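You operate a simulated robot arm through the tools that you are given. There is no shell and no other tool.

You run a simulated robot arm. Do the job below in one go: nothing can be reset, and whatever is moved stays where it is left.

JOB
Band the grey parcel on the hoop stand.
Fine: hoop up, black dial into the green, press the square orange button; then dial back to its start and hoop down; the parcel stays. Where these are worked on the way, their far stop is far enough and under half their travel is too little: blue hoop.

The check looks at the end state, three seconds after you hand in, the way a careful person would. Anything else that was tipped, shoved, dropped, spilled or broken makes it a failure.

ROBOT AND FRAMES
A 6-joint arm with a two-finger gripper, fixed in place. Base frame: the origin is at the foot of the arm, x ahead of it, y to its left, z up; the work surface is at about z = 840. Units: mm, degrees, N and s.
With the tool pointing down near the work surface it reaches from about 380 to 860 mm from the base axis. Its first joint turns from -166.0 to 166.0 degrees. Payload 2.45 kg.
The tool frame sits at the grasp point between the pads (the TCP): z along the fingers, y along the line on which they close. The tips reach 20 mm beyond it. Largest opening 140 mm; the body of the gripper starts 168 mm behind the TCP.
Orientation is told as [roll, pitch, yaw] about the base's x, y, z axes, in that order, counted from this pose: with the fingers straight down and closing along the base's y, the tool's x points along the base's -x, its y along +y and its z along -z.

CONTROLS
- The arm moves only by the tool servo_tool. Its argument "steps" is a list that holds one entry, the list of rows, each a list of 6 numbers: the shift along the base's x, y, z in mm, then the turn, a rotation vector about the base's x, y, z in degrees. In form: [[[tx, ty, tz, wx, wy, wz], ...]]. A call has 1 to 20 rows; each row shifts and turns the commanded pose from where the row before left it. "claw" is the finger opening in mm, from 0 to 140, set as the call begins (left out, the last holds). Each row takes 0.2 s and may step no farther than 50 mm and 8.6 degrees from the row before; otherwise, or with a gripper value out of range, the whole call is refused. Where a pose cannot be reached the arm comes as near as it can. A force on the tool above 90 N (or 10 N above the force at the start of the call, whichever is more), or a blocked arm, ends the call early, and 0.2 s more pass. The fingers move at their own pace (about 45 mm/s each) and stop on an object; they squeeze with about 32 N. The grip force told is the motor's: it shows also when the fingers shut on nothing. Time passes only in rows, and 0.2 s behind the last, so rows that do not move let the fingers close. The reply holds the time, the measured pose of the TCP, the force on the tool along the base axes, the opening and the grip force, in the units named above and with some noise, with the torque about the TCP (base axes, N m) and any sound that the robot's microphone picked up.
- Cameras (640 x 400 px; columns grow to the right, rows downward): "scene" is fixed at [220.6, -646.1, 1571.2]; the picture's right is [0.82, -0.58, 0.00], its down [-0.32, -0.45, -0.83] and it looks along [0.48, 0.68, -0.56] (base axes); focal length 341 px, centre (320, 200). "wrist" rides on the gripper at [78, 11, -209] in the tool frame; the picture's right is [-0.14, 0.99, 0.00], its down [-0.92, -0.13, -0.37] and it looks along [-0.37, -0.05, 0.93] (tool axes); focal length 280 px, centre (320, 200). There is no depth. A picture from a camera that has moved, and an enlarged one, comes with that camera's place and axes in the base frame and with its lens.
- capture(camera): a new picture of that camera. It takes no simulated time.
- raise_lower(by): slides the trunk up (or, below 0, down) by that many mm; the arm rides with it, the base frame stays. It gives what a move gives, with no picture.
- inspect(camera, box): a new picture of the part [left, top, right, bottom] of that camera's present view, enlarged. It takes no simulated time.
- sign_off(): hands the job in; it is judged then, once.

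Places have to be worked out from the pictures, the camera data and where the tool is seen. Open the gripper and draw the arm clear of the work before you hand the job in, unless the task says otherwise.

The tools are called after "Call:" as name(argument=value, ...) on one line, values as JSON. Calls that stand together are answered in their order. servo_tool: Moves the arm, as the interface text tells. Its arguments: {"type":"object","properties":{"steps":{"type":"array"},"claw":{"type":"number"}},"required":["steps"]} The other tools are called the same way: raise_lower (by) slides the trunk up or down; capture (camera) takes a picture; inspect (camera, box) takes an enlarged picture of a part of a camera's view; sign_off () hands the job in.

At the start:

```text
time: 0.0
position: [625.5, 246.6, 1242.8]
tool_rot: [0.0, 0.1, 0.0]
contact_force: [0.8, 0.3, -0.4]
moment: [-0.01, 0.01, 0.02]
finger_gap: 140.2
gripper_force: 0.1
trunk travel left (down, up): [-100.0, 130.0]
```

scene: 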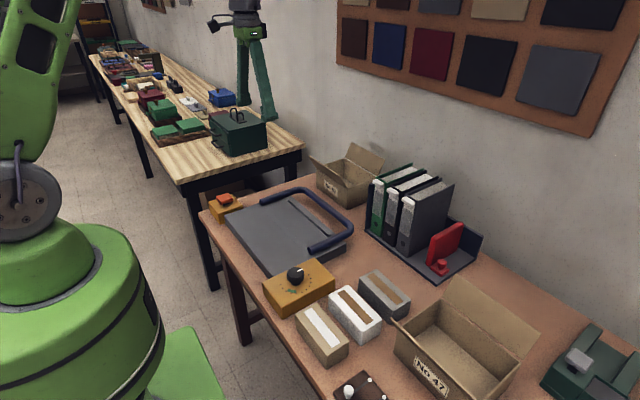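
wrist: 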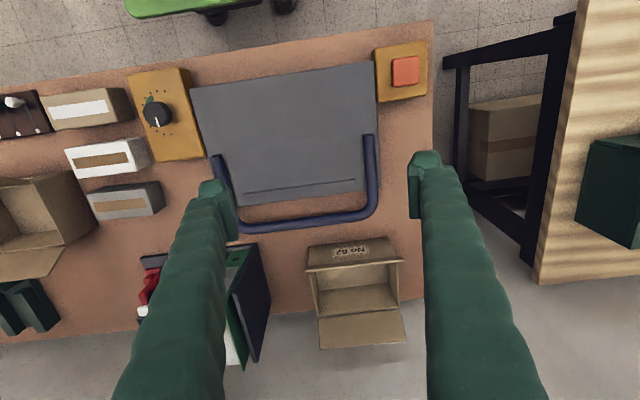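

I'll begin with enlarged views of the hoop stand, dial, button and parcels to locate them.

Call:
inspect(camera="scene", box=[190, 170, 430, 320])

Call:
inspect(camera="wrist", box=[0, 40, 240, 240])

Call:
inspect(camera="wrist", box=[190, 30, 450, 240])

Call:
inspect(camera="scene", box=[250, 250, 420, 380])

```text
2.67 times, centred on (310, 245) of scene
camera zoom: at [220.6, -646.1, 1571.2], right [0.82, -0.58, 0.0], down [-0.32, -0.45, -0.83], along [0.48, 0.68, -0.56], focal length 910 px, centre (347, 80)
```

zoom: 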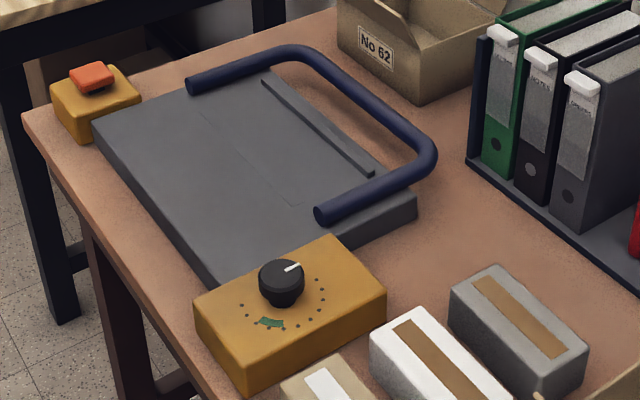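

```text
2.00 times, centred on (120, 140) of wrist
camera zoom: at [547.1, 256.8, 1452.2], right [0.14, 0.99, 0.0], down [0.92, -0.13, 0.37], along [0.37, -0.05, -0.93], focal length 561 px, centre (720, 320)
```

zoom: 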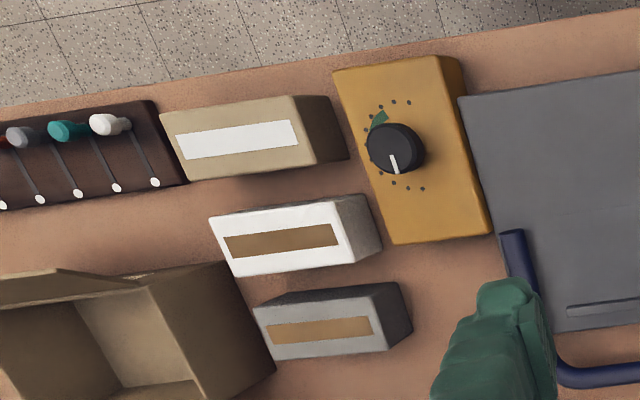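

```text
1.90 times, centred on (320, 135) of wrist
camera zoom: at [547.1, 256.8, 1452.2], right [0.14, 0.99, 0.0], down [0.92, -0.13, 0.37], along [0.37, -0.05, -0.93], focal length 534 px, centre (320, 324)
```

zoom: 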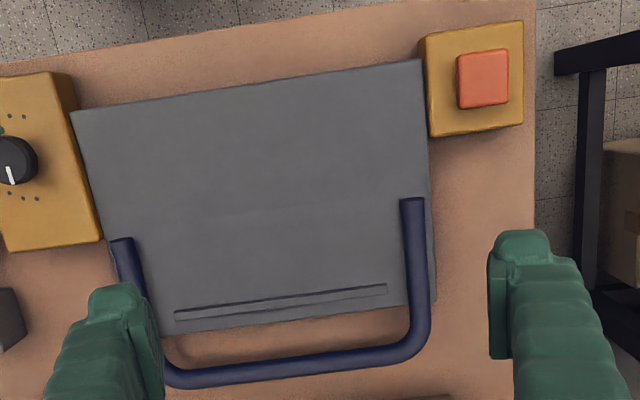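

```text
3.08 times, centred on (335, 315) of scene
camera zoom: at [220.6, -646.1, 1571.2], right [0.82, -0.58, 0.0], down [-0.32, -0.45, -0.83], along [0.48, 0.68, -0.56], focal length 1050 px, centre (274, -154)
```

zoom: 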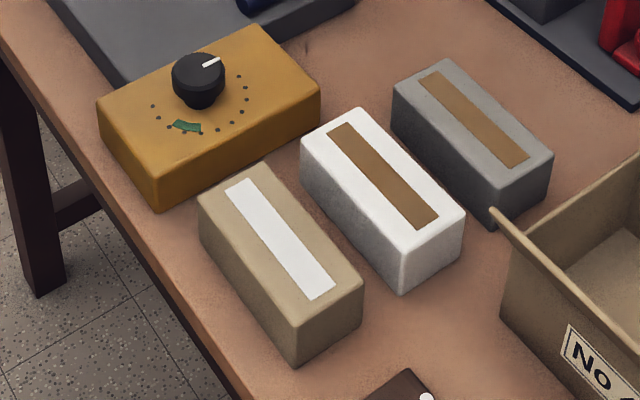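

The dial box, orange button, grey plate with the blue hoop and the three parcels are all visible. The rays from the two cameras give slightly different heights, so I'll check the calibration by zooming on the fingertips, whose place I know.

Call:
inspect(camera="scene", box=[205, 60, 305, 140])

Call:
inspect(camera="wrist", box=[180, 130, 460, 260])

Call:
inspect(camera="scene", box=[190, 165, 370, 300])

```text
5.00 times, centred on (255, 100) of scene
camera zoom: at [220.6, -646.1, 1571.2], right [0.82, -0.58, 0.0], down [-0.32, -0.45, -0.83], along [0.48, 0.68, -0.56], focal length 1706 px, centre (645, 700)
```

zoom: 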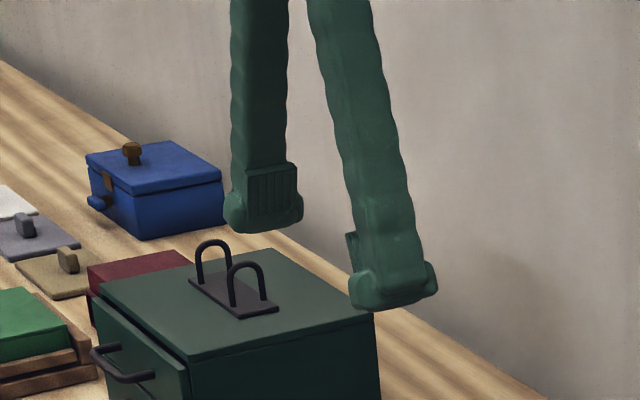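

```text
2.29 times, centred on (320, 195) of wrist
camera zoom: at [547.1, 256.8, 1452.2], right [0.14, 0.99, 0.0], down [0.92, -0.13, 0.37], along [0.37, -0.05, -0.93], focal length 641 px, centre (320, 211)
```

zoom: 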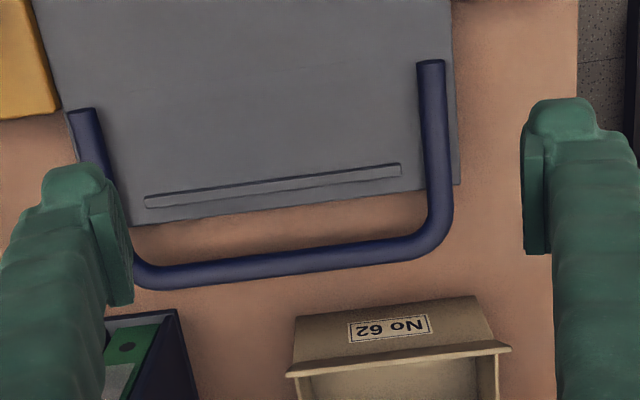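

```text
2.96 times, centred on (280, 232) of scene
camera zoom: at [220.6, -646.1, 1571.2], right [0.82, -0.58, 0.0], down [-0.32, -0.45, -0.83], along [0.48, 0.68, -0.56], focal length 1011 px, centre (438, 104)
```

zoom: 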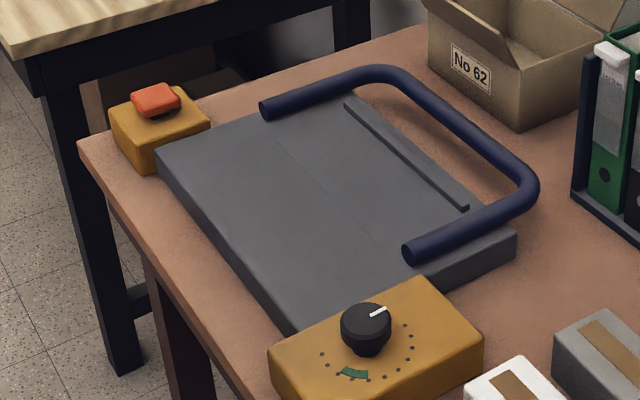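

The scene camera agrees with the fingertips to about 2 px, but the wrist camera seems somewhat offset. I'll shift 300 mm in −y at a safe height and take another wrist picture, to calibrate it by parallax.

Call:
servo_tool(steps=[[[0, -50, 0, 0, 0, 0], [0, -50, 0, 0, 0, 0], [0, -50, 0, 0, 0, 0], [0, -50, 0, 0, 0, 0], [0, -50, 0, 0, 0, 0], [0, -50, 0, 0, 0, 0], [0, 0, 0, 0, 0, 0], [0, 0, 0, 0, 0, 0]]])

Call:
capture(camera="wrist")

Call:
capture(camera="scene")

```text
time: 1.8
position: [624.9, -54.7, 1241.6]
tool_rot: [0.0, 0.0, 0.0]
contact_force: [0.1, -0.1, 0.4]
moment: [0.02, 0.01, -0.01]
finger_gap: 139.8
gripper_force: 0.0
trunk travel left (down, up): [-100.0, 130.0]
```

```text
taken
camera wrist: at [546.8, -43.0, 1452.3], right [0.14, 0.99, 0.0], down [0.92, -0.13, 0.37], along [0.37, -0.05, -0.93], focal length 280 px, centre (320, 200)
```

wrist: 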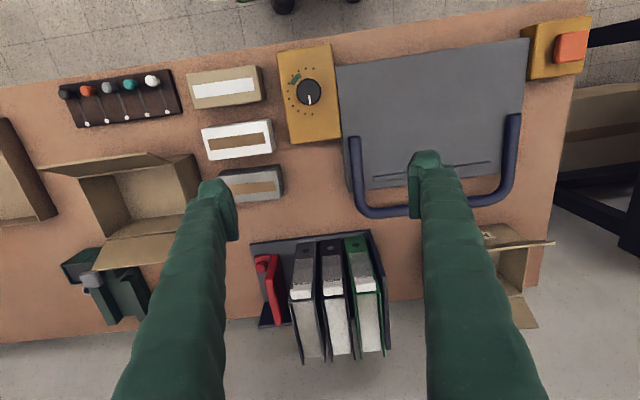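

```text
taken
```

scene: 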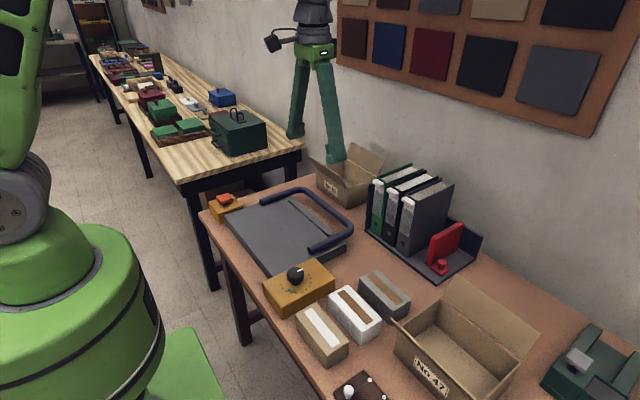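

By parallax, the dial top is near (551, −66, 880) and the button near (541, 418, 876), and the scene rays agree with both. Next I'll lower above the dial, still well clear of it, to read its scale.

Call:
servo_tool(steps=[[[-25, -4, -45, 0, 0, 0], [-25, -4, -45, 0, 0, 0], [-23, -3, -45, 0, 0, 0], [0, 0, -45, 0, 0, 0], [0, 0, -12, 0, 0, 0], [0, 0, 0, 0, 0, 0]]])

Call:
capture(camera="wrist")

Call:
inspect(camera="wrist", box=[260, 90, 400, 190])

Call:
inspect(camera="scene", box=[255, 250, 345, 320])

```text
refused: row 1 steps farther than a row can; nothing moved
```

```text
taken
camera wrist: at [546.8, -43.0, 1452.3], right [0.14, 0.99, 0.0], down [0.92, -0.13, 0.37], along [0.37, -0.05, -0.93], focal length 280 px, centre (320, 200)
```

wrist: 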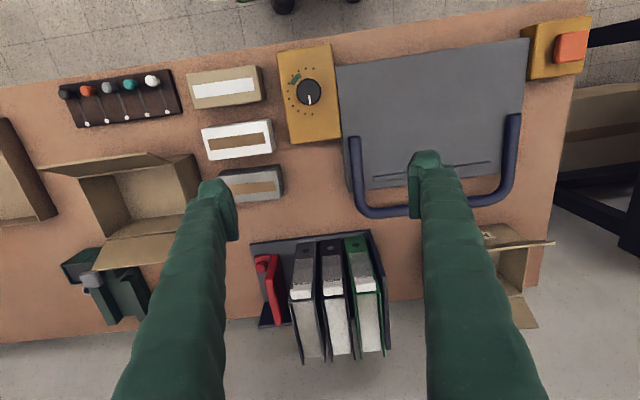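

```text
4.00 times, centred on (330, 140) of wrist
camera zoom: at [546.8, -43.0, 1452.3], right [0.14, 0.99, 0.0], down [0.92, -0.13, 0.37], along [0.37, -0.05, -0.93], focal length 1122 px, centre (280, 440)
```

zoom: 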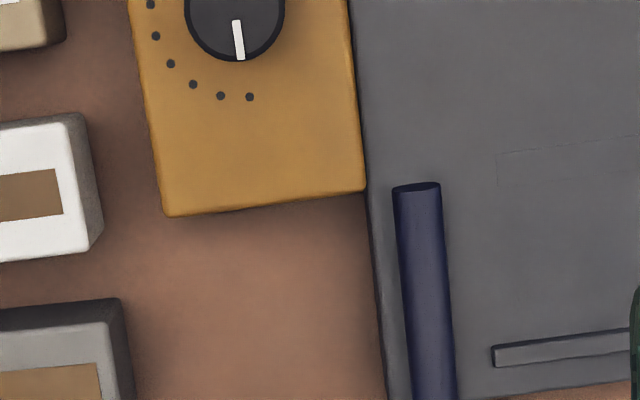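

```text
5.71 times, centred on (300, 285) of scene
camera zoom: at [220.6, -646.1, 1571.2], right [0.82, -0.58, 0.0], down [-0.32, -0.45, -0.83], along [0.48, 0.68, -0.56], focal length 1950 px, centre (434, -286)
```

zoom: 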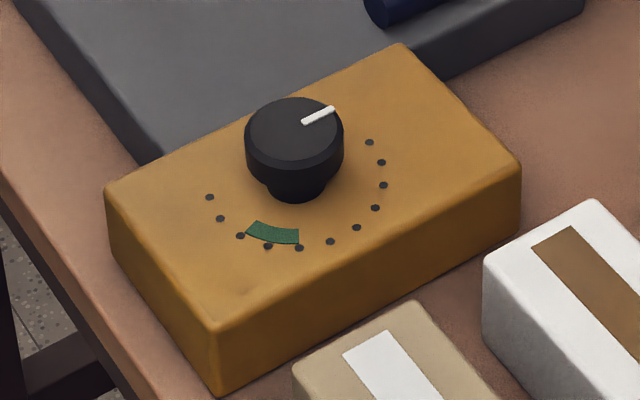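

The move was refused because each row was slightly too long, so I'll repeat it with shorter rows. From the scene zoom, the dial's scale starts at the pointer (+x side), runs round the −y side, and has the green patch near the 8th dot.

Call:
servo_tool(steps=[[[-20, -3, -40, 0, 0, 0], [-20, -3, -40, 0, 0, 0], [-20, -3, -40, 0, 0, 0], [-13, -2, -40, 0, 0, 0], [0, 0, -31, 0, 0, 0], [0, 0, 0, 0, 0, 0]]])

Call:
capture(camera="wrist")

Call:
inspect(camera="wrist", box=[250, 90, 390, 200])

Call:
capture(camera="scene")

```text
time: 3.2
position: [551.9, -64.4, 1052.8]
tool_rot: [0.0, 0.0, 0.0]
contact_force: [-0.2, -0.4, 0.1]
moment: [-0.03, -0.03, 0.01]
finger_gap: 140.0
gripper_force: 0.1
trunk travel left (down, up): [-100.0, 130.0]
```

```text
taken
camera wrist: at [473.7, -54.3, 1261.4], right [0.14, 0.99, 0.0], down [0.92, -0.13, 0.37], along [0.37, -0.05, -0.93], focal length 280 px, centre (320, 200)
```

wrist: 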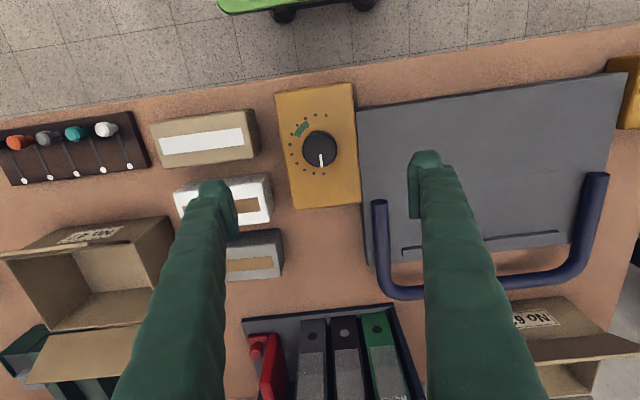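

```text
3.64 times, centred on (320, 145) of wrist
camera zoom: at [473.7, -54.3, 1261.4], right [0.14, 0.99, 0.0], down [0.92, -0.13, 0.37], along [0.37, -0.05, -0.93], focal length 1020 px, centre (320, 400)
```

zoom: 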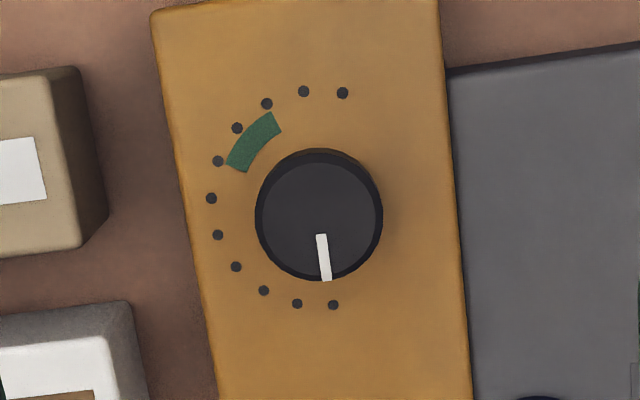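

```text
taken
```

scene: 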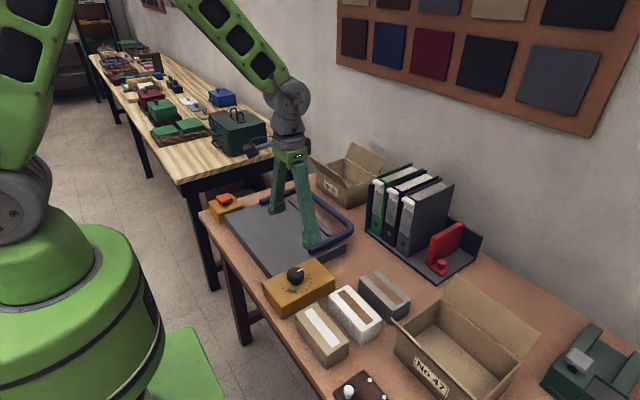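

The views now agree: dial axis at (551.7, −65.5), knob top at z≈880 and box top at z≈850. The green patch spans roughly 118–159° clockwise (seen from above) from the start dot. Next I'll go over the stand plate to look at the hoop, its pivots and the faint markings.

Call:
servo_tool(steps=[[[5, 48, 5, 0, 0, 0], [5, 48, 5, 0, 0, 0], [5, 48, 0, 0, 0, 0], [5, 48, 0, 0, 0, 0], [0, 45, 0, 0, 0, 0], [0, 0, 0, 0, 0, 0]]])

Call:
capture(camera="wrist")

Call:
inspect(camera="wrist", box=[190, 60, 450, 220])

```text
time: 4.6
position: [572.3, 174.0, 1061.0]
tool_rot: [0.0, 0.0, 0.0]
contact_force: [0.2, -0.2, 0.4]
moment: [-0.02, -0.03, 0.04]
finger_gap: 140.0
gripper_force: 0.0
trunk travel left (down, up): [-100.0, 130.0]
```

```text
taken
camera wrist: at [494.0, 183.7, 1270.6], right [0.14, 0.99, 0.0], down [0.92, -0.13, 0.37], along [0.36, -0.05, -0.93], focal length 280 px, centre (320, 200)
```

wrist: 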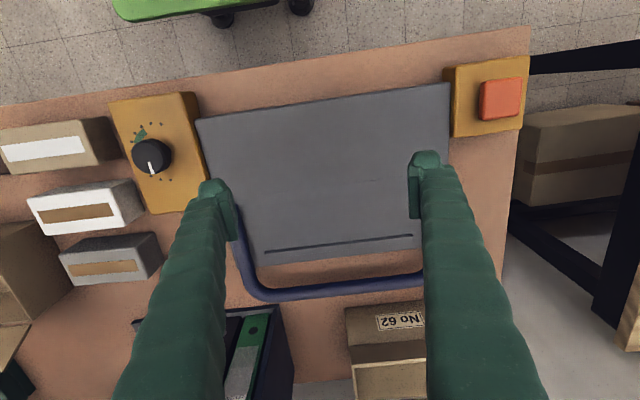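

```text
2.46 times, centred on (320, 140) of wrist
camera zoom: at [494.0, 183.7, 1270.6], right [0.14, 0.99, 0.0], down [0.92, -0.13, 0.37], along [0.36, -0.05, -0.93], focal length 690 px, centre (320, 348)
```

zoom: 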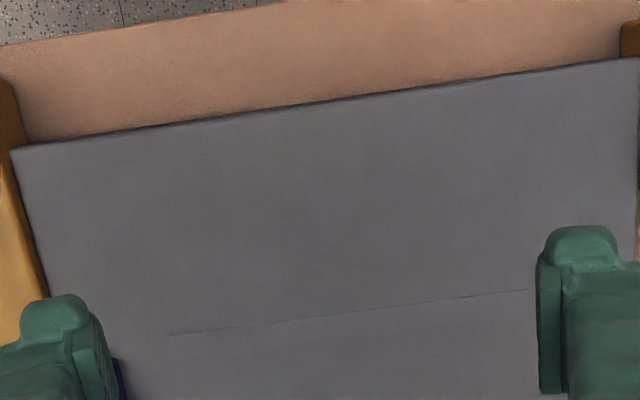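

There's a faint seam line on the plate, and I want to know whether it outlines a place for the parcel. I'll zoom on the lower plate area and on the scene view.

Call:
inspect(camera="wrist", box=[225, 150, 425, 310])

Call:
inspect(camera="scene", box=[220, 180, 360, 270])

Call:
capture(camera="scene")

```text
2.50 times, centred on (325, 230) of wrist
camera zoom: at [494.0, 183.7, 1270.6], right [0.14, 0.99, 0.0], down [0.92, -0.13, 0.37], along [0.36, -0.05, -0.93], focal length 701 px, centre (308, 125)
```

zoom: 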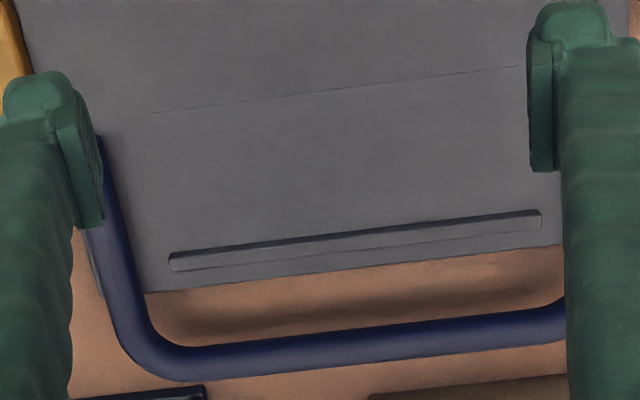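

```text
4.44 times, centred on (290, 225) of scene
camera zoom: at [220.6, -646.1, 1571.2], right [0.82, -0.58, 0.0], down [-0.32, -0.45, -0.83], along [0.48, 0.68, -0.56], focal length 1516 px, centre (453, 89)
```

zoom: 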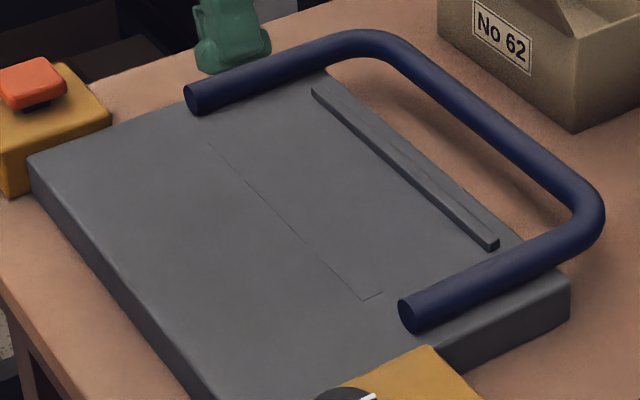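

```text
taken
```

scene: 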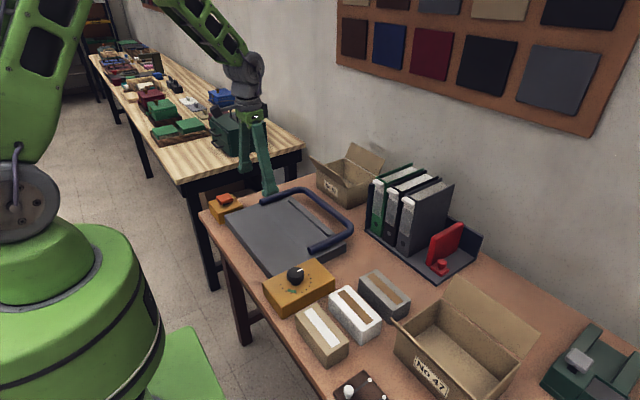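

The plate top is at about z=836, with a faint bed outline at x≈644 to the fence (~750) and y≈58–300. The hoop pivots at x≈655, and its crossbar is at x≈842, z≈846. Next I'll look from above at the grey parcel near (735, −223).

Call:
servo_tool(steps=[[[15, -45, 5, 0, 0, 0], [15, -45, 5, 0, 0, 0], [15, -45, 0, 0, 0, 0], [15, -45, 0, 0, 0, 0], [15, -45, 0, 0, 0, 0], [15, -45, 0, 0, 0, 0], [15, -45, 0, 0, 0, 0], [15, -45, 0, 0, 0, 0], [8, -24, 0, 0, 0, 0], [0, 0, 0, 0, 0, 0]]])

Call:
capture(camera="wrist")

Call:
inspect(camera="wrist", box=[230, 80, 420, 220])

Call:
capture(camera="scene")

```text
time: 6.8
position: [700.4, -212.1, 1071.5]
tool_rot: [0.1, 0.0, 0.0]
contact_force: [-0.7, 0.4, -0.1]
moment: [0.03, 0.02, -0.01]
finger_gap: 139.9
gripper_force: 0.0
trunk travel left (down, up): [-100.0, 130.0]
```

```text
taken
camera wrist: at [621.8, -201.7, 1281.4], right [0.14, 0.99, 0.0], down [0.92, -0.13, 0.37], along [0.37, -0.05, -0.93], focal length 280 px, centre (320, 200)
```

wrist: 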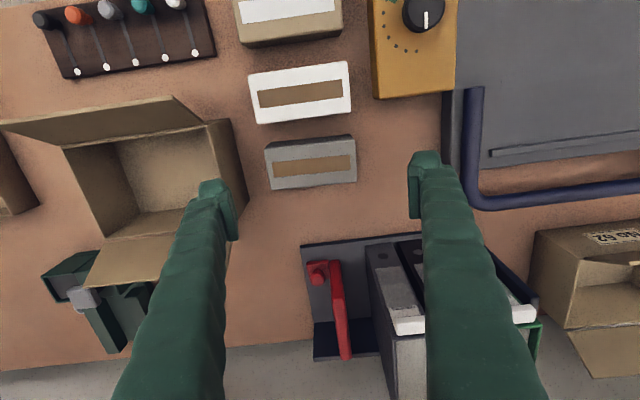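

```text
2.86 times, centred on (325, 150) of wrist
camera zoom: at [621.8, -201.7, 1281.4], right [0.14, 0.99, 0.0], down [0.92, -0.13, 0.37], along [0.37, -0.05, -0.93], focal length 801 px, centre (306, 343)
```

zoom: 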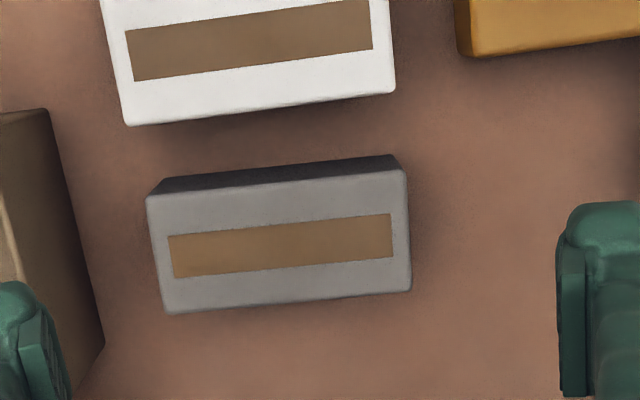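

```text
taken
```

scene: 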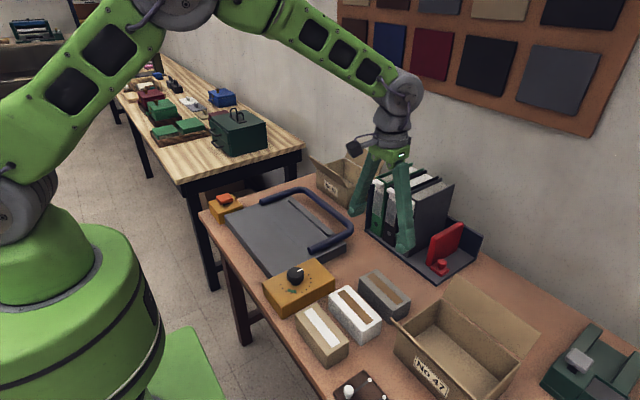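

The grey parcel is centred near (733, −230), with its top at z≈857. It measures about 66 mm (x) × 138 mm (y), is turned about −2.6°, and has a ~40 mm gap to the white parcel. I'll turn the gripper by about −92.6° to close across its width, and set the opening to 92.

Call:
servo_tool(steps=[[[3, -1.6, 0, 0, 0, -8.42], [3, -1.6, 0, 0, 0, -8.42], [3, -1.6, 0, 0, 0, -8.42], [3, -1.6, 0, 0, 0, -8.42], [3, -1.6, 0, 0, 0, -8.42], [3, -1.6, 0, 0, 0, -8.42], [3, -1.6, 0, 0, 0, -8.42], [3, -1.6, 0, 0, 0, -8.42], [3, -1.6, 0, 0, 0, -8.42], [3, -1.6, 0, 0, 0, -8.42], [3, -1.6, 0, 0, 0, -8.42], [0, 0, 0, 0, 0, 0]]], claw=92)

Call:
capture(camera="wrist")

Call:
capture(camera="scene")

```text
time: 9.4
position: [734.3, -229.0, 1072.0]
tool_rot: [0.0, -0.1, -92.7]
contact_force: [0.5, -0.3, 0.5]
moment: [-0.02, -0.02, -0.03]
finger_gap: 92.1
gripper_force: 0.0
trunk travel left (down, up): [-100.0, 130.0]
```

```text
taken
camera wrist: at [748.1, -152.1, 1281.4], right [0.98, -0.18, 0.0], down [-0.17, -0.91, 0.37], along [-0.07, -0.36, -0.93], focal length 280 px, centre (320, 200)
```

wrist: 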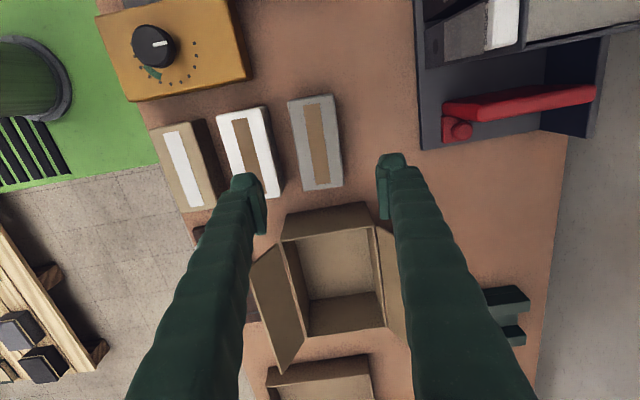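

```text
taken
```

scene: 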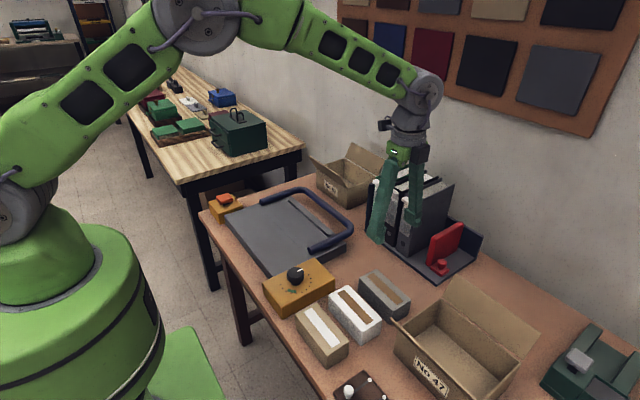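

The gripper is turned now. I'll zoom on the parcel to refine its centre and yaw in this view.

Call:
inspect(camera="wrist", box=[255, 80, 395, 210])

Call:
inspect(camera="scene", box=[340, 250, 430, 330])

```text
3.08 times, centred on (325, 145) of wrist
camera zoom: at [748.1, -152.1, 1281.4], right [0.98, -0.18, 0.0], down [-0.17, -0.91, 0.37], along [-0.07, -0.36, -0.93], focal length 863 px, centre (305, 369)
```

zoom: 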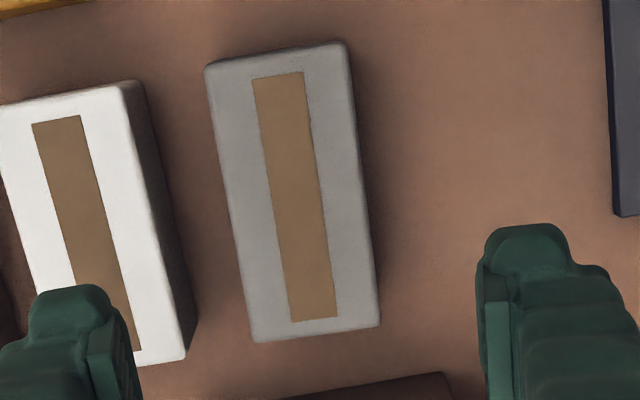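

```text
5.00 times, centred on (385, 290) of scene
camera zoom: at [220.6, -646.1, 1571.2], right [0.82, -0.58, 0.0], down [-0.32, -0.45, -0.83], along [0.48, 0.68, -0.56], focal length 1706 px, centre (-5, -250)
```

zoom: 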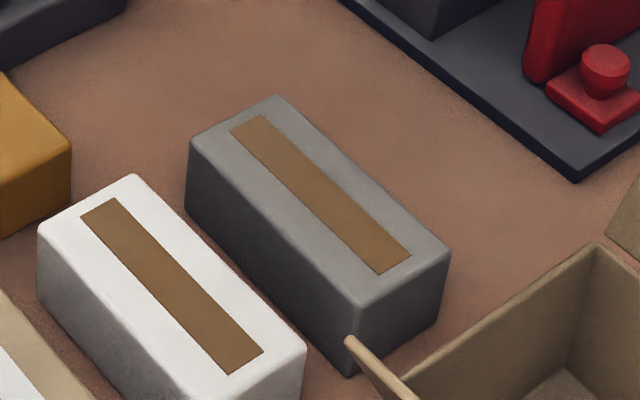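

Averaged over three views, the parcel centre is (729.5, −230.5). I'll shift there and descend to just above it (tips at z≈875), then check alignment.

Call:
servo_tool(steps=[[[-4.8, -1.5, -30, 0, 0, 0], [0, 0, -45, 0, 0, 0], [0, 0, -45, 0, 0, 0], [0, 0, -40, 0, 0, 0], [0, 0, -17, 0, 0, 0], [0, 0, 0, 0, 0, 0]]], claw=92)

Call:
capture(camera="wrist")

Call:
inspect(camera="scene", box=[320, 220, 450, 330])

```text
time: 10.8
position: [728.7, -230.1, 894.9]
tool_rot: [0.0, 0.1, -92.6]
contact_force: [0.0, -0.2, 0.9]
moment: [-0.01, -0.03, -0.01]
finger_gap: 91.9
gripper_force: 0.1
trunk travel left (down, up): [-100.0, 130.0]
```

```text
taken
camera wrist: at [743.4, -153.2, 1104.2], right [0.98, -0.18, 0.0], down [-0.17, -0.91, 0.37], along [-0.07, -0.36, -0.93], focal length 280 px, centre (320, 200)
```

wrist: 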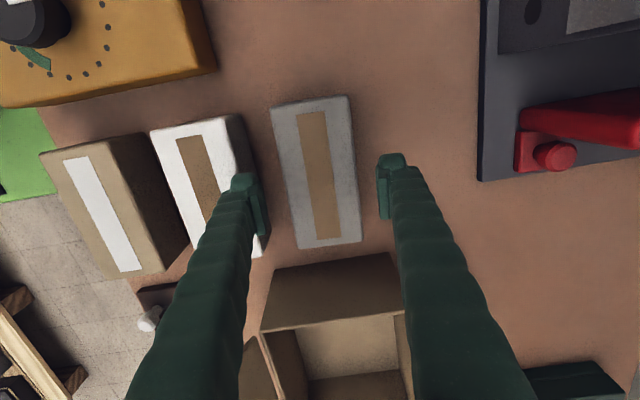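

```text
3.64 times, centred on (385, 275) of scene
camera zoom: at [220.6, -646.1, 1571.2], right [0.82, -0.58, 0.0], down [-0.32, -0.45, -0.83], along [0.48, 0.68, -0.56], focal length 1241 px, centre (84, -73)
```

zoom: 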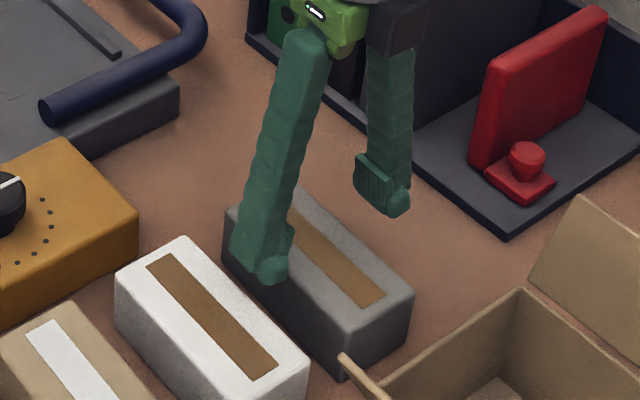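

The fingers straddle the parcel evenly. I'll lower to TCP z≈836 and close.

Call:
servo_tool(steps=[[[0, 0, -20, 0, 0, 0], [0, 0, -20, 0, 0, 0], [0, 0, -15, 0, 0, 0], [0, 0, -4, 0, 0, 0], [0, 0, 0, 0, 0, 0]]], claw=92)

Call:
inspect(camera="scene", box=[320, 220, 450, 330])

Call:
capture(camera="wrist")

```text
time: 12.0
position: [728.8, -229.7, 835.7]
tool_rot: [-0.1, -0.1, -92.6]
contact_force: [0.1, 1.0, 0.5]
moment: [-0.01, -0.07, 0.02]
finger_gap: 92.2
gripper_force: 0.0
trunk travel left (down, up): [-100.0, 130.0]
```

```text
3.64 times, centred on (385, 275) of scene
camera zoom: at [220.6, -646.1, 1571.2], right [0.82, -0.58, 0.0], down [-0.32, -0.45, -0.83], along [0.48, 0.68, -0.56], focal length 1241 px, centre (84, -73)
```

zoom: 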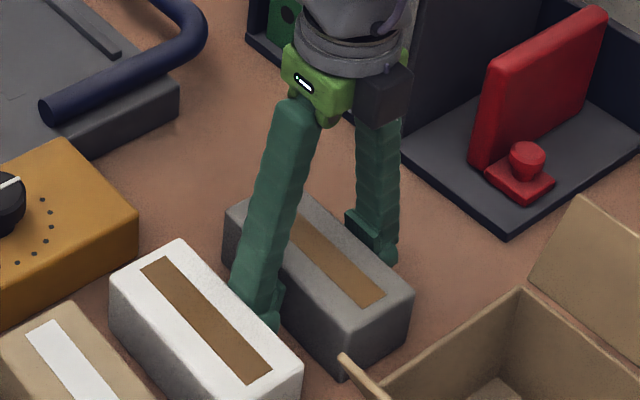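

```text
taken
camera wrist: at [742.0, -153.0, 1045.6], right [0.98, -0.18, 0.0], down [-0.17, -0.91, 0.37], along [-0.07, -0.36, -0.93], focal length 280 px, centre (320, 200)
```

wrist: 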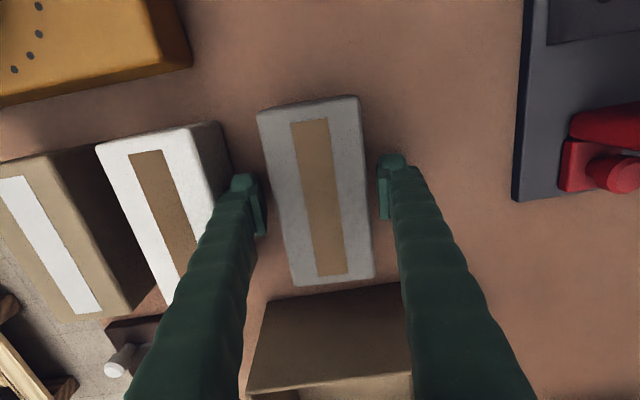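

The white parcel looks as if it may have shifted slightly in the picture. I'll compare it with the same zoom box as before, prior to doing anything else.

Call:
inspect(camera="scene", box=[340, 250, 430, 330])

Call:
inspect(camera="scene", box=[250, 250, 420, 380])

Call:
inspect(camera="wrist", box=[160, 110, 330, 260])

```text
5.00 times, centred on (385, 290) of scene
camera zoom: at [220.6, -646.1, 1571.2], right [0.82, -0.58, 0.0], down [-0.32, -0.45, -0.83], along [0.48, 0.68, -0.56], focal length 1706 px, centre (-5, -250)
```

zoom: 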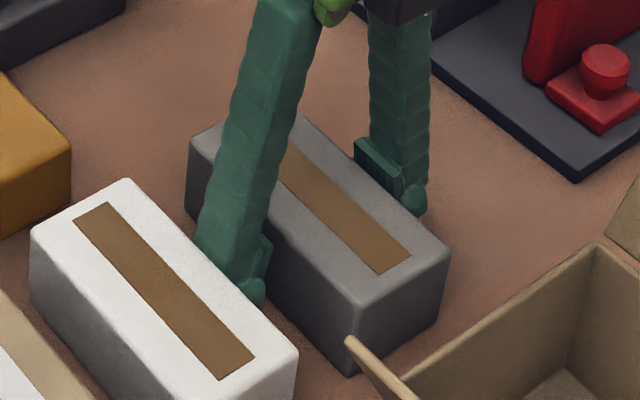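

```text
3.08 times, centred on (335, 315) of scene
camera zoom: at [220.6, -646.1, 1571.2], right [0.82, -0.58, 0.0], down [-0.32, -0.45, -0.83], along [0.48, 0.68, -0.56], focal length 1050 px, centre (274, -154)
```

zoom: 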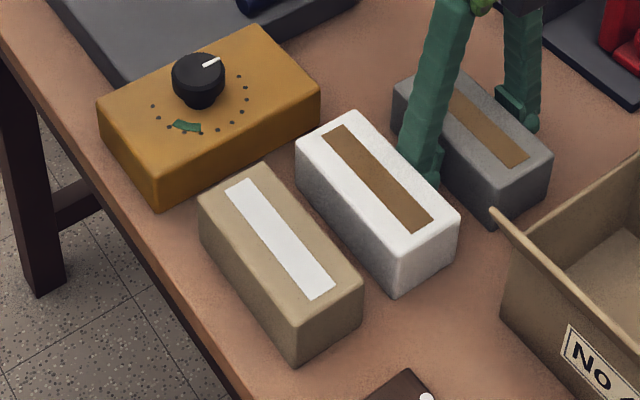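

```text
2.67 times, centred on (245, 185) of wrist
camera zoom: at [742.0, -153.0, 1045.6], right [0.98, -0.18, 0.0], down [-0.17, -0.91, 0.37], along [-0.07, -0.36, -0.93], focal length 748 px, centre (520, 240)
```

zoom: 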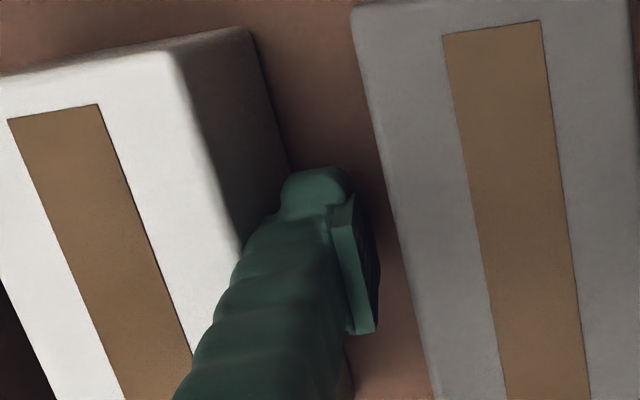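

The left finger's outer side nudged the white parcel by about 6 mm toward −x. I'll note that and consider putting it back later. Closing pulls that finger away from it, so I'll close on the grey parcel now.

Call:
servo_tool(steps=[[[0, 0, 0, 0, 0, 0], [0, 0, 0, 0, 0, 0], [0, 0, 0, 0, 0, 0], [0, 0, 0, 0, 0, 0]]], claw=45)

```text
time: 13.0
position: [729.3, -230.1, 834.9]
tool_rot: [0.1, 0.0, -92.6]
contact_force: [-0.5, -0.1, 0.9]
moment: [-0.03, -0.02, -0.03]
finger_gap: 72.1
gripper_force: 32.0
trunk travel left (down, up): [-100.0, 130.0]
```

The grip holds, with the parcel 72 mm wide and 32 N on the fingers. I'll lift straight up in small steps and check the load.

Call:
servo_tool(steps=[[[0, 0, 8, 0, 0, 0], [0, 0, 20, 0, 0, 0], [0, 0, 30, 0, 0, 0], [0, 0, 40, 0, 0, 0], [0, 0, 40, 0, 0, 0], [0, 0, 0, 0, 0, 0]]])

Call:
capture(camera="scene")

Call:
capture(camera="wrist")

```text
time: 14.4
position: [729.9, -230.7, 974.0]
tool_rot: [-0.2, 0.0, -92.6]
contact_force: [0.7, 0.3, -3.8]
moment: [-0.02, 0.03, 0.01]
finger_gap: 72.2
gripper_force: 32.0
trunk travel left (down, up): [-100.0, 130.0]
```

```text
taken
```

scene: 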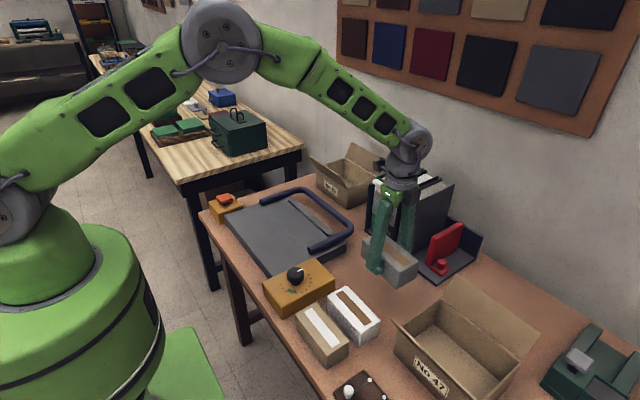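

```text
taken
camera wrist: at [743.7, -153.5, 1183.6], right [0.98, -0.18, 0.0], down [-0.17, -0.91, 0.37], along [-0.07, -0.36, -0.93], focal length 280 px, centre (320, 200)
```

wrist: 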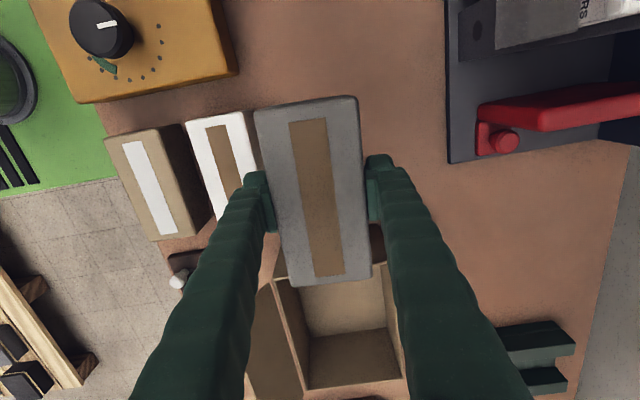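

The parcel is lifted and weighs about 0.4 kg. The thin line on the plate seems to outline a narrow slot at x≈643–661, y≈59–300, right on the hoop's pivot line and the plate's centre. I'll carry the parcel high over the plate and look down to confirm before placing.

Call:
servo_tool(steps=[[[-8.7, 36.8, 8.5, 0, 0, 0.3], [-8.7, 36.8, 8.5, 0, 0, 0.3], [-8.7, 36.8, 8.5, 0, 0, 0.3], [-8.7, 36.8, 8.5, 0, 0, 0.3], [-8.7, 36.8, 8.5, 0, 0, 0.3], [-8.7, 36.8, 8.5, 0, 0, 0.3], [-8.7, 36.8, 8.5, 0, 0, 0.3], [-8.7, 36.8, 8.5, 0, 0, 0.3], [-8.7, 36.8, 8.5, 0, 0, 0.2], [0, 0, 0, 0, 0, 0]]])

Call:
capture(camera="wrist")

Call:
inspect(camera="wrist", box=[200, 0, 440, 150])

Call:
inspect(camera="scene", box=[220, 180, 360, 270])

```text
time: 16.6
position: [650.0, 100.8, 1049.7]
tool_rot: [0.0, 0.0, -90.0]
contact_force: [0.6, -0.1, -3.8]
moment: [-0.02, -0.01, 0.01]
finger_gap: 72.4
gripper_force: 32.0
trunk travel left (down, up): [-100.0, 130.0]
```

```text
taken
camera wrist: at [661.2, 178.8, 1258.9], right [0.99, -0.14, 0.0], down [-0.13, -0.92, 0.37], along [-0.05, -0.37, -0.93], focal length 280 px, centre (320, 200)
```

wrist: 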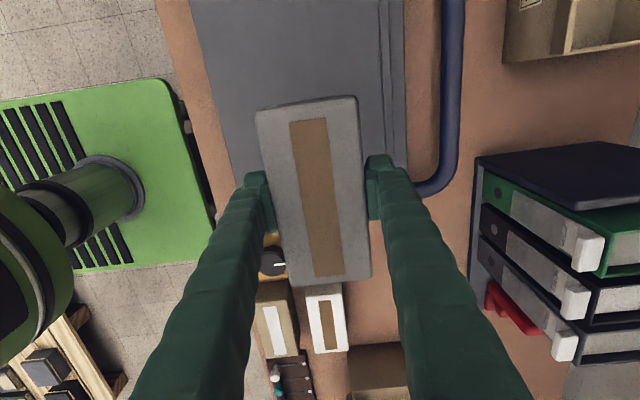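

```text
2.67 times, centred on (320, 75) of wrist
camera zoom: at [661.2, 178.8, 1258.9], right [0.99, -0.14, 0.0], down [-0.13, -0.92, 0.37], along [-0.05, -0.37, -0.93], focal length 748 px, centre (320, 533)
```

zoom: 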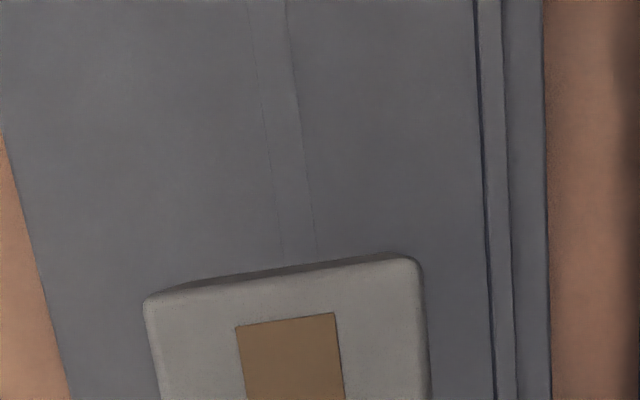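

```text
4.44 times, centred on (290, 225) of scene
camera zoom: at [220.6, -646.1, 1571.2], right [0.82, -0.58, 0.0], down [-0.32, -0.45, -0.83], along [0.48, 0.68, -0.56], focal length 1516 px, centre (453, 89)
```

zoom: 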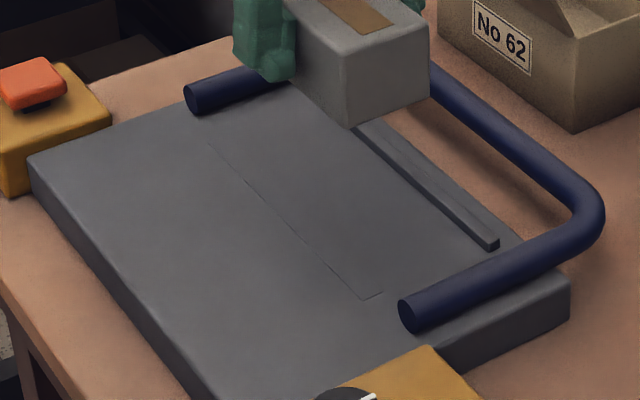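

This confirms it: a narrow strap slot runs along x≈643–660 at the plate's centre, under the hoop plane. The parcel therefore belongs centred over it, at about (651, 179), and I'll move there and come down to just above the plate.

Call:
servo_tool(steps=[[[0.5, 39, 0, 0, 0, 0], [0.5, 39, 0, 0, 0, 0], [0, 0, -40, 0, 0, 0], [0, 0, -40, 0, 0, 0], [0, 0, -40, 0, 0, 0], [0, 0, -30, 0, 0, 0], [0, 0, -8, 0, 0, 0], [0, 0, 0, 0, 0, 0]]])

Call:
inspect(camera="scene", box=[220, 180, 360, 270])

Call:
capture(camera="wrist")

```text
time: 18.4
position: [652.1, 178.6, 891.9]
tool_rot: [0.1, 0.0, -90.0]
contact_force: [0.5, -0.2, -4.1]
moment: [0.0, 0.0, 0.01]
finger_gap: 72.2
gripper_force: 32.5
trunk travel left (down, up): [-100.0, 130.0]
```

```text
4.44 times, centred on (290, 225) of scene
camera zoom: at [220.6, -646.1, 1571.2], right [0.82, -0.58, 0.0], down [-0.32, -0.45, -0.83], along [0.48, 0.68, -0.56], focal length 1516 px, centre (453, 89)
```

zoom: 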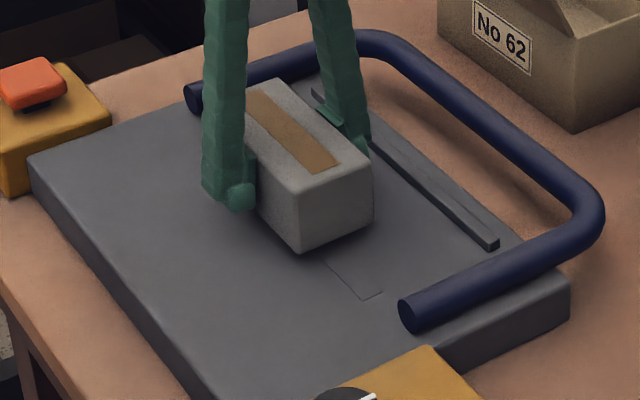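

```text
taken
camera wrist: at [662.4, 256.9, 1101.6], right [0.99, -0.14, 0.0], down [-0.13, -0.92, 0.37], along [-0.05, -0.37, -0.93], focal length 280 px, centre (320, 200)
```

wrist: 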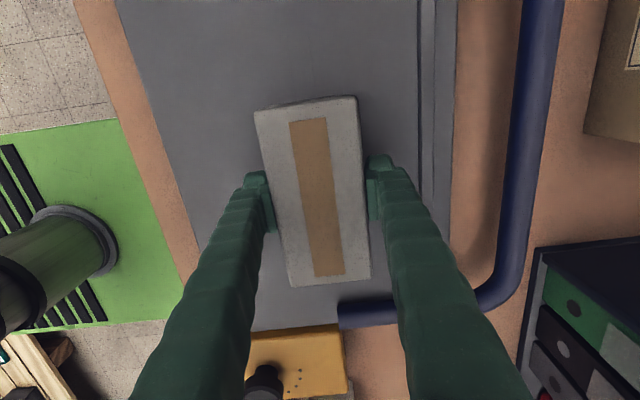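

The parcel is squarely over the slot. I'll lower in small steps until the force shows contact with the plate.

Call:
servo_tool(steps=[[[0, 0, -4, 0, 0, 0], [0, 0, -4, 0, 0, 0], [0, 0, -3, 0, 0, 0], [0, 0, 0, 0, 0, 0]]])

Call:
servo_tool(steps=[[[0, 0, -2, 0, 0, 0], [0, 0, -2, 0, 0, 0], [0, 0, 0, 0, 0, 0]]])

```text
time: 19.4
position: [651.3, 179.4, 880.1]
tool_rot: [0.1, 0.0, -90.0]
contact_force: [0.8, -0.8, -3.3]
moment: [-0.02, 0.0, -0.01]
finger_gap: 72.1
gripper_force: 32.4
trunk travel left (down, up): [-100.0, 130.0]
```

```text
time: 20.2
position: [651.6, 178.7, 876.7]
tool_rot: [0.0, 0.1, -90.0]
contact_force: [-0.3, -0.5, -4.3]
moment: [-0.04, -0.01, 0.01]
finger_gap: 72.3
gripper_force: 31.8
trunk travel left (down, up): [-100.0, 130.0]
```

No contact yet at TCP z≈876.7, with the load still about −4 N. I'll continue in 1–1.5 mm steps.

Call:
servo_tool(steps=[[[0, 0, -1.5, 0, 0, 0], [0, 0, -1, 0, 0, 0], [0, 0, 0, 0, 0, 0]]])

Call:
servo_tool(steps=[[[0, 0, -1, 0, 0, 0], [0, 0, -1, 0, 0, 0], [0, 0, 0, 0, 0, 0]]])

Call:
inspect(camera="scene", box=[220, 180, 360, 270])

```text
time: 21.0
position: [653.2, 179.8, 875.0]
tool_rot: [0.0, 0.0, -90.0]
contact_force: [0.1, -0.1, 2.1]
moment: [-0.03, 0.28, 0.01]
finger_gap: 72.2
gripper_force: 31.7
trunk travel left (down, up): [-100.0, 130.0]
```

```text
time: 21.8
position: [653.0, 179.4, 874.5]
tool_rot: [0.2, 0.1, -90.1]
contact_force: [-2.4, 0.3, 28.1]
moment: [-0.06, 0.48, 0.02]
finger_gap: 72.3
gripper_force: 31.8
trunk travel left (down, up): [-100.0, 130.0]
```

```text
4.44 times, centred on (290, 225) of scene
camera zoom: at [220.6, -646.1, 1571.2], right [0.82, -0.58, 0.0], down [-0.32, -0.45, -0.83], along [0.48, 0.68, -0.56], focal length 1516 px, centre (453, 89)
```

zoom: 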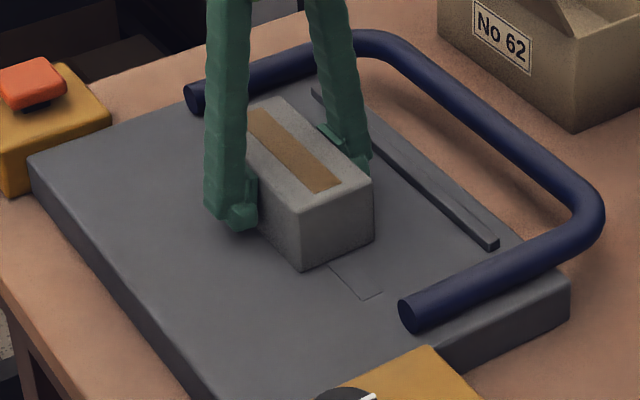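

The parcel rests on the plate (contact at z≈874.8), and I'm pressing a little hard. I'll back up 1.5 mm and open.

Call:
servo_tool(steps=[[[0, 0, 1.5, 0, 0, 0], [0, 0, 0, 0, 0, 0]]])

Call:
servo_tool(steps=[[[0, 0, 0, 0, 0, 0], [0, 0, 0, 0, 0, 0], [0, 0, 0, 0, 0, 0], [0, 0, 0, 0, 0, 0]]], claw=100)

Call:
inspect(camera="scene", box=[220, 180, 360, 270])

```text
time: 22.4
position: [651.9, 178.1, 875.2]
tool_rot: [0.1, 0.0, -90.1]
contact_force: [2.9, 1.6, 18.2]
moment: [0.12, -0.53, 0.04]
finger_gap: 72.2
gripper_force: 32.1
trunk travel left (down, up): [-100.0, 130.0]
```

```text
time: 23.4
position: [651.9, 178.8, 874.3]
tool_rot: [0.0, 0.0, -90.0]
contact_force: [0.2, 0.1, -0.3]
moment: [0.03, -0.03, -0.02]
finger_gap: 100.2
gripper_force: 0.0
trunk travel left (down, up): [-100.0, 130.0]
```

```text
4.44 times, centred on (290, 225) of scene
camera zoom: at [220.6, -646.1, 1571.2], right [0.82, -0.58, 0.0], down [-0.32, -0.45, -0.83], along [0.48, 0.68, -0.56], focal length 1516 px, centre (453, 89)
```

zoom: 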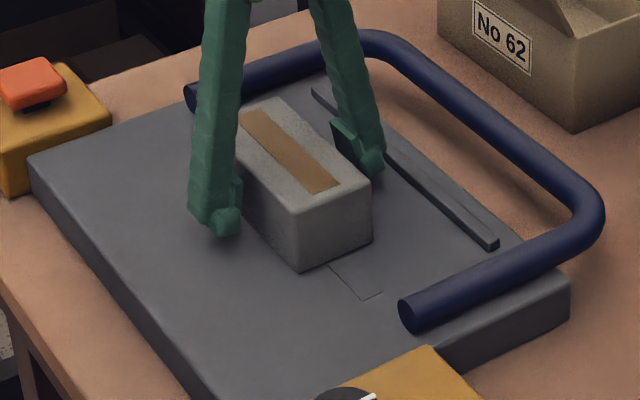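

The parcel stands on the plate over the slot. I'll raise clear and move toward the hoop's crossbar (around (843, 110)) at a safe height, then look.

Call:
servo_tool(steps=[[[0, 0, 30, 0, 0, 0], [0, 0, 45, 0, 0, 0], [0, 0, 45, 0, 0, 0], [10, -5, 30, 0, 0, 0], [36, -15, 0, 0, 0, 0], [36, -15, 0, 0, 0, 0], [36, -15, 0, 0, 0, 0], [36, -15, 0, 0, 0, 0], [30, -6, 0, 0, 0, 0], [0, 0, 0, 0, 0, 0]]], claw=60)

Call:
capture(camera="wrist")

Call:
capture(camera="scene")

```text
time: 25.6
position: [836.9, 106.9, 1025.6]
tool_rot: [0.0, 0.0, -89.9]
contact_force: [0.1, 0.5, -0.3]
moment: [-0.03, 0.0, 0.0]
finger_gap: 59.9
gripper_force: 0.0
trunk travel left (down, up): [-100.0, 130.0]
```

```text
taken
camera wrist: at [846.5, 184.7, 1234.4], right [0.99, -0.14, 0.0], down [-0.13, -0.92, 0.37], along [-0.05, -0.37, -0.93], focal length 280 px, centre (320, 200)
```

wrist: 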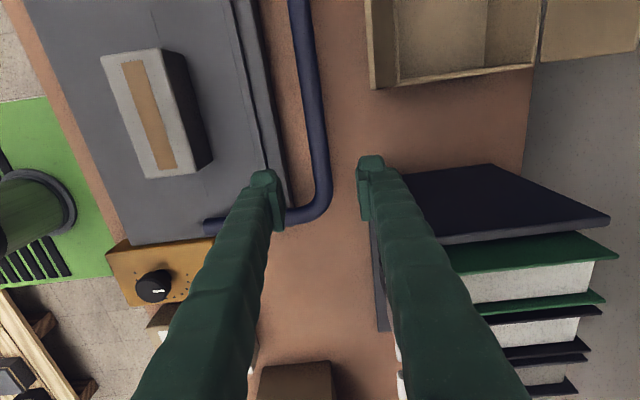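

```text
taken
```

scene: 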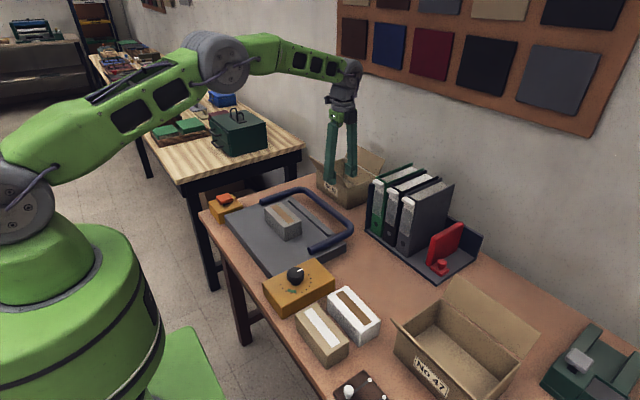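

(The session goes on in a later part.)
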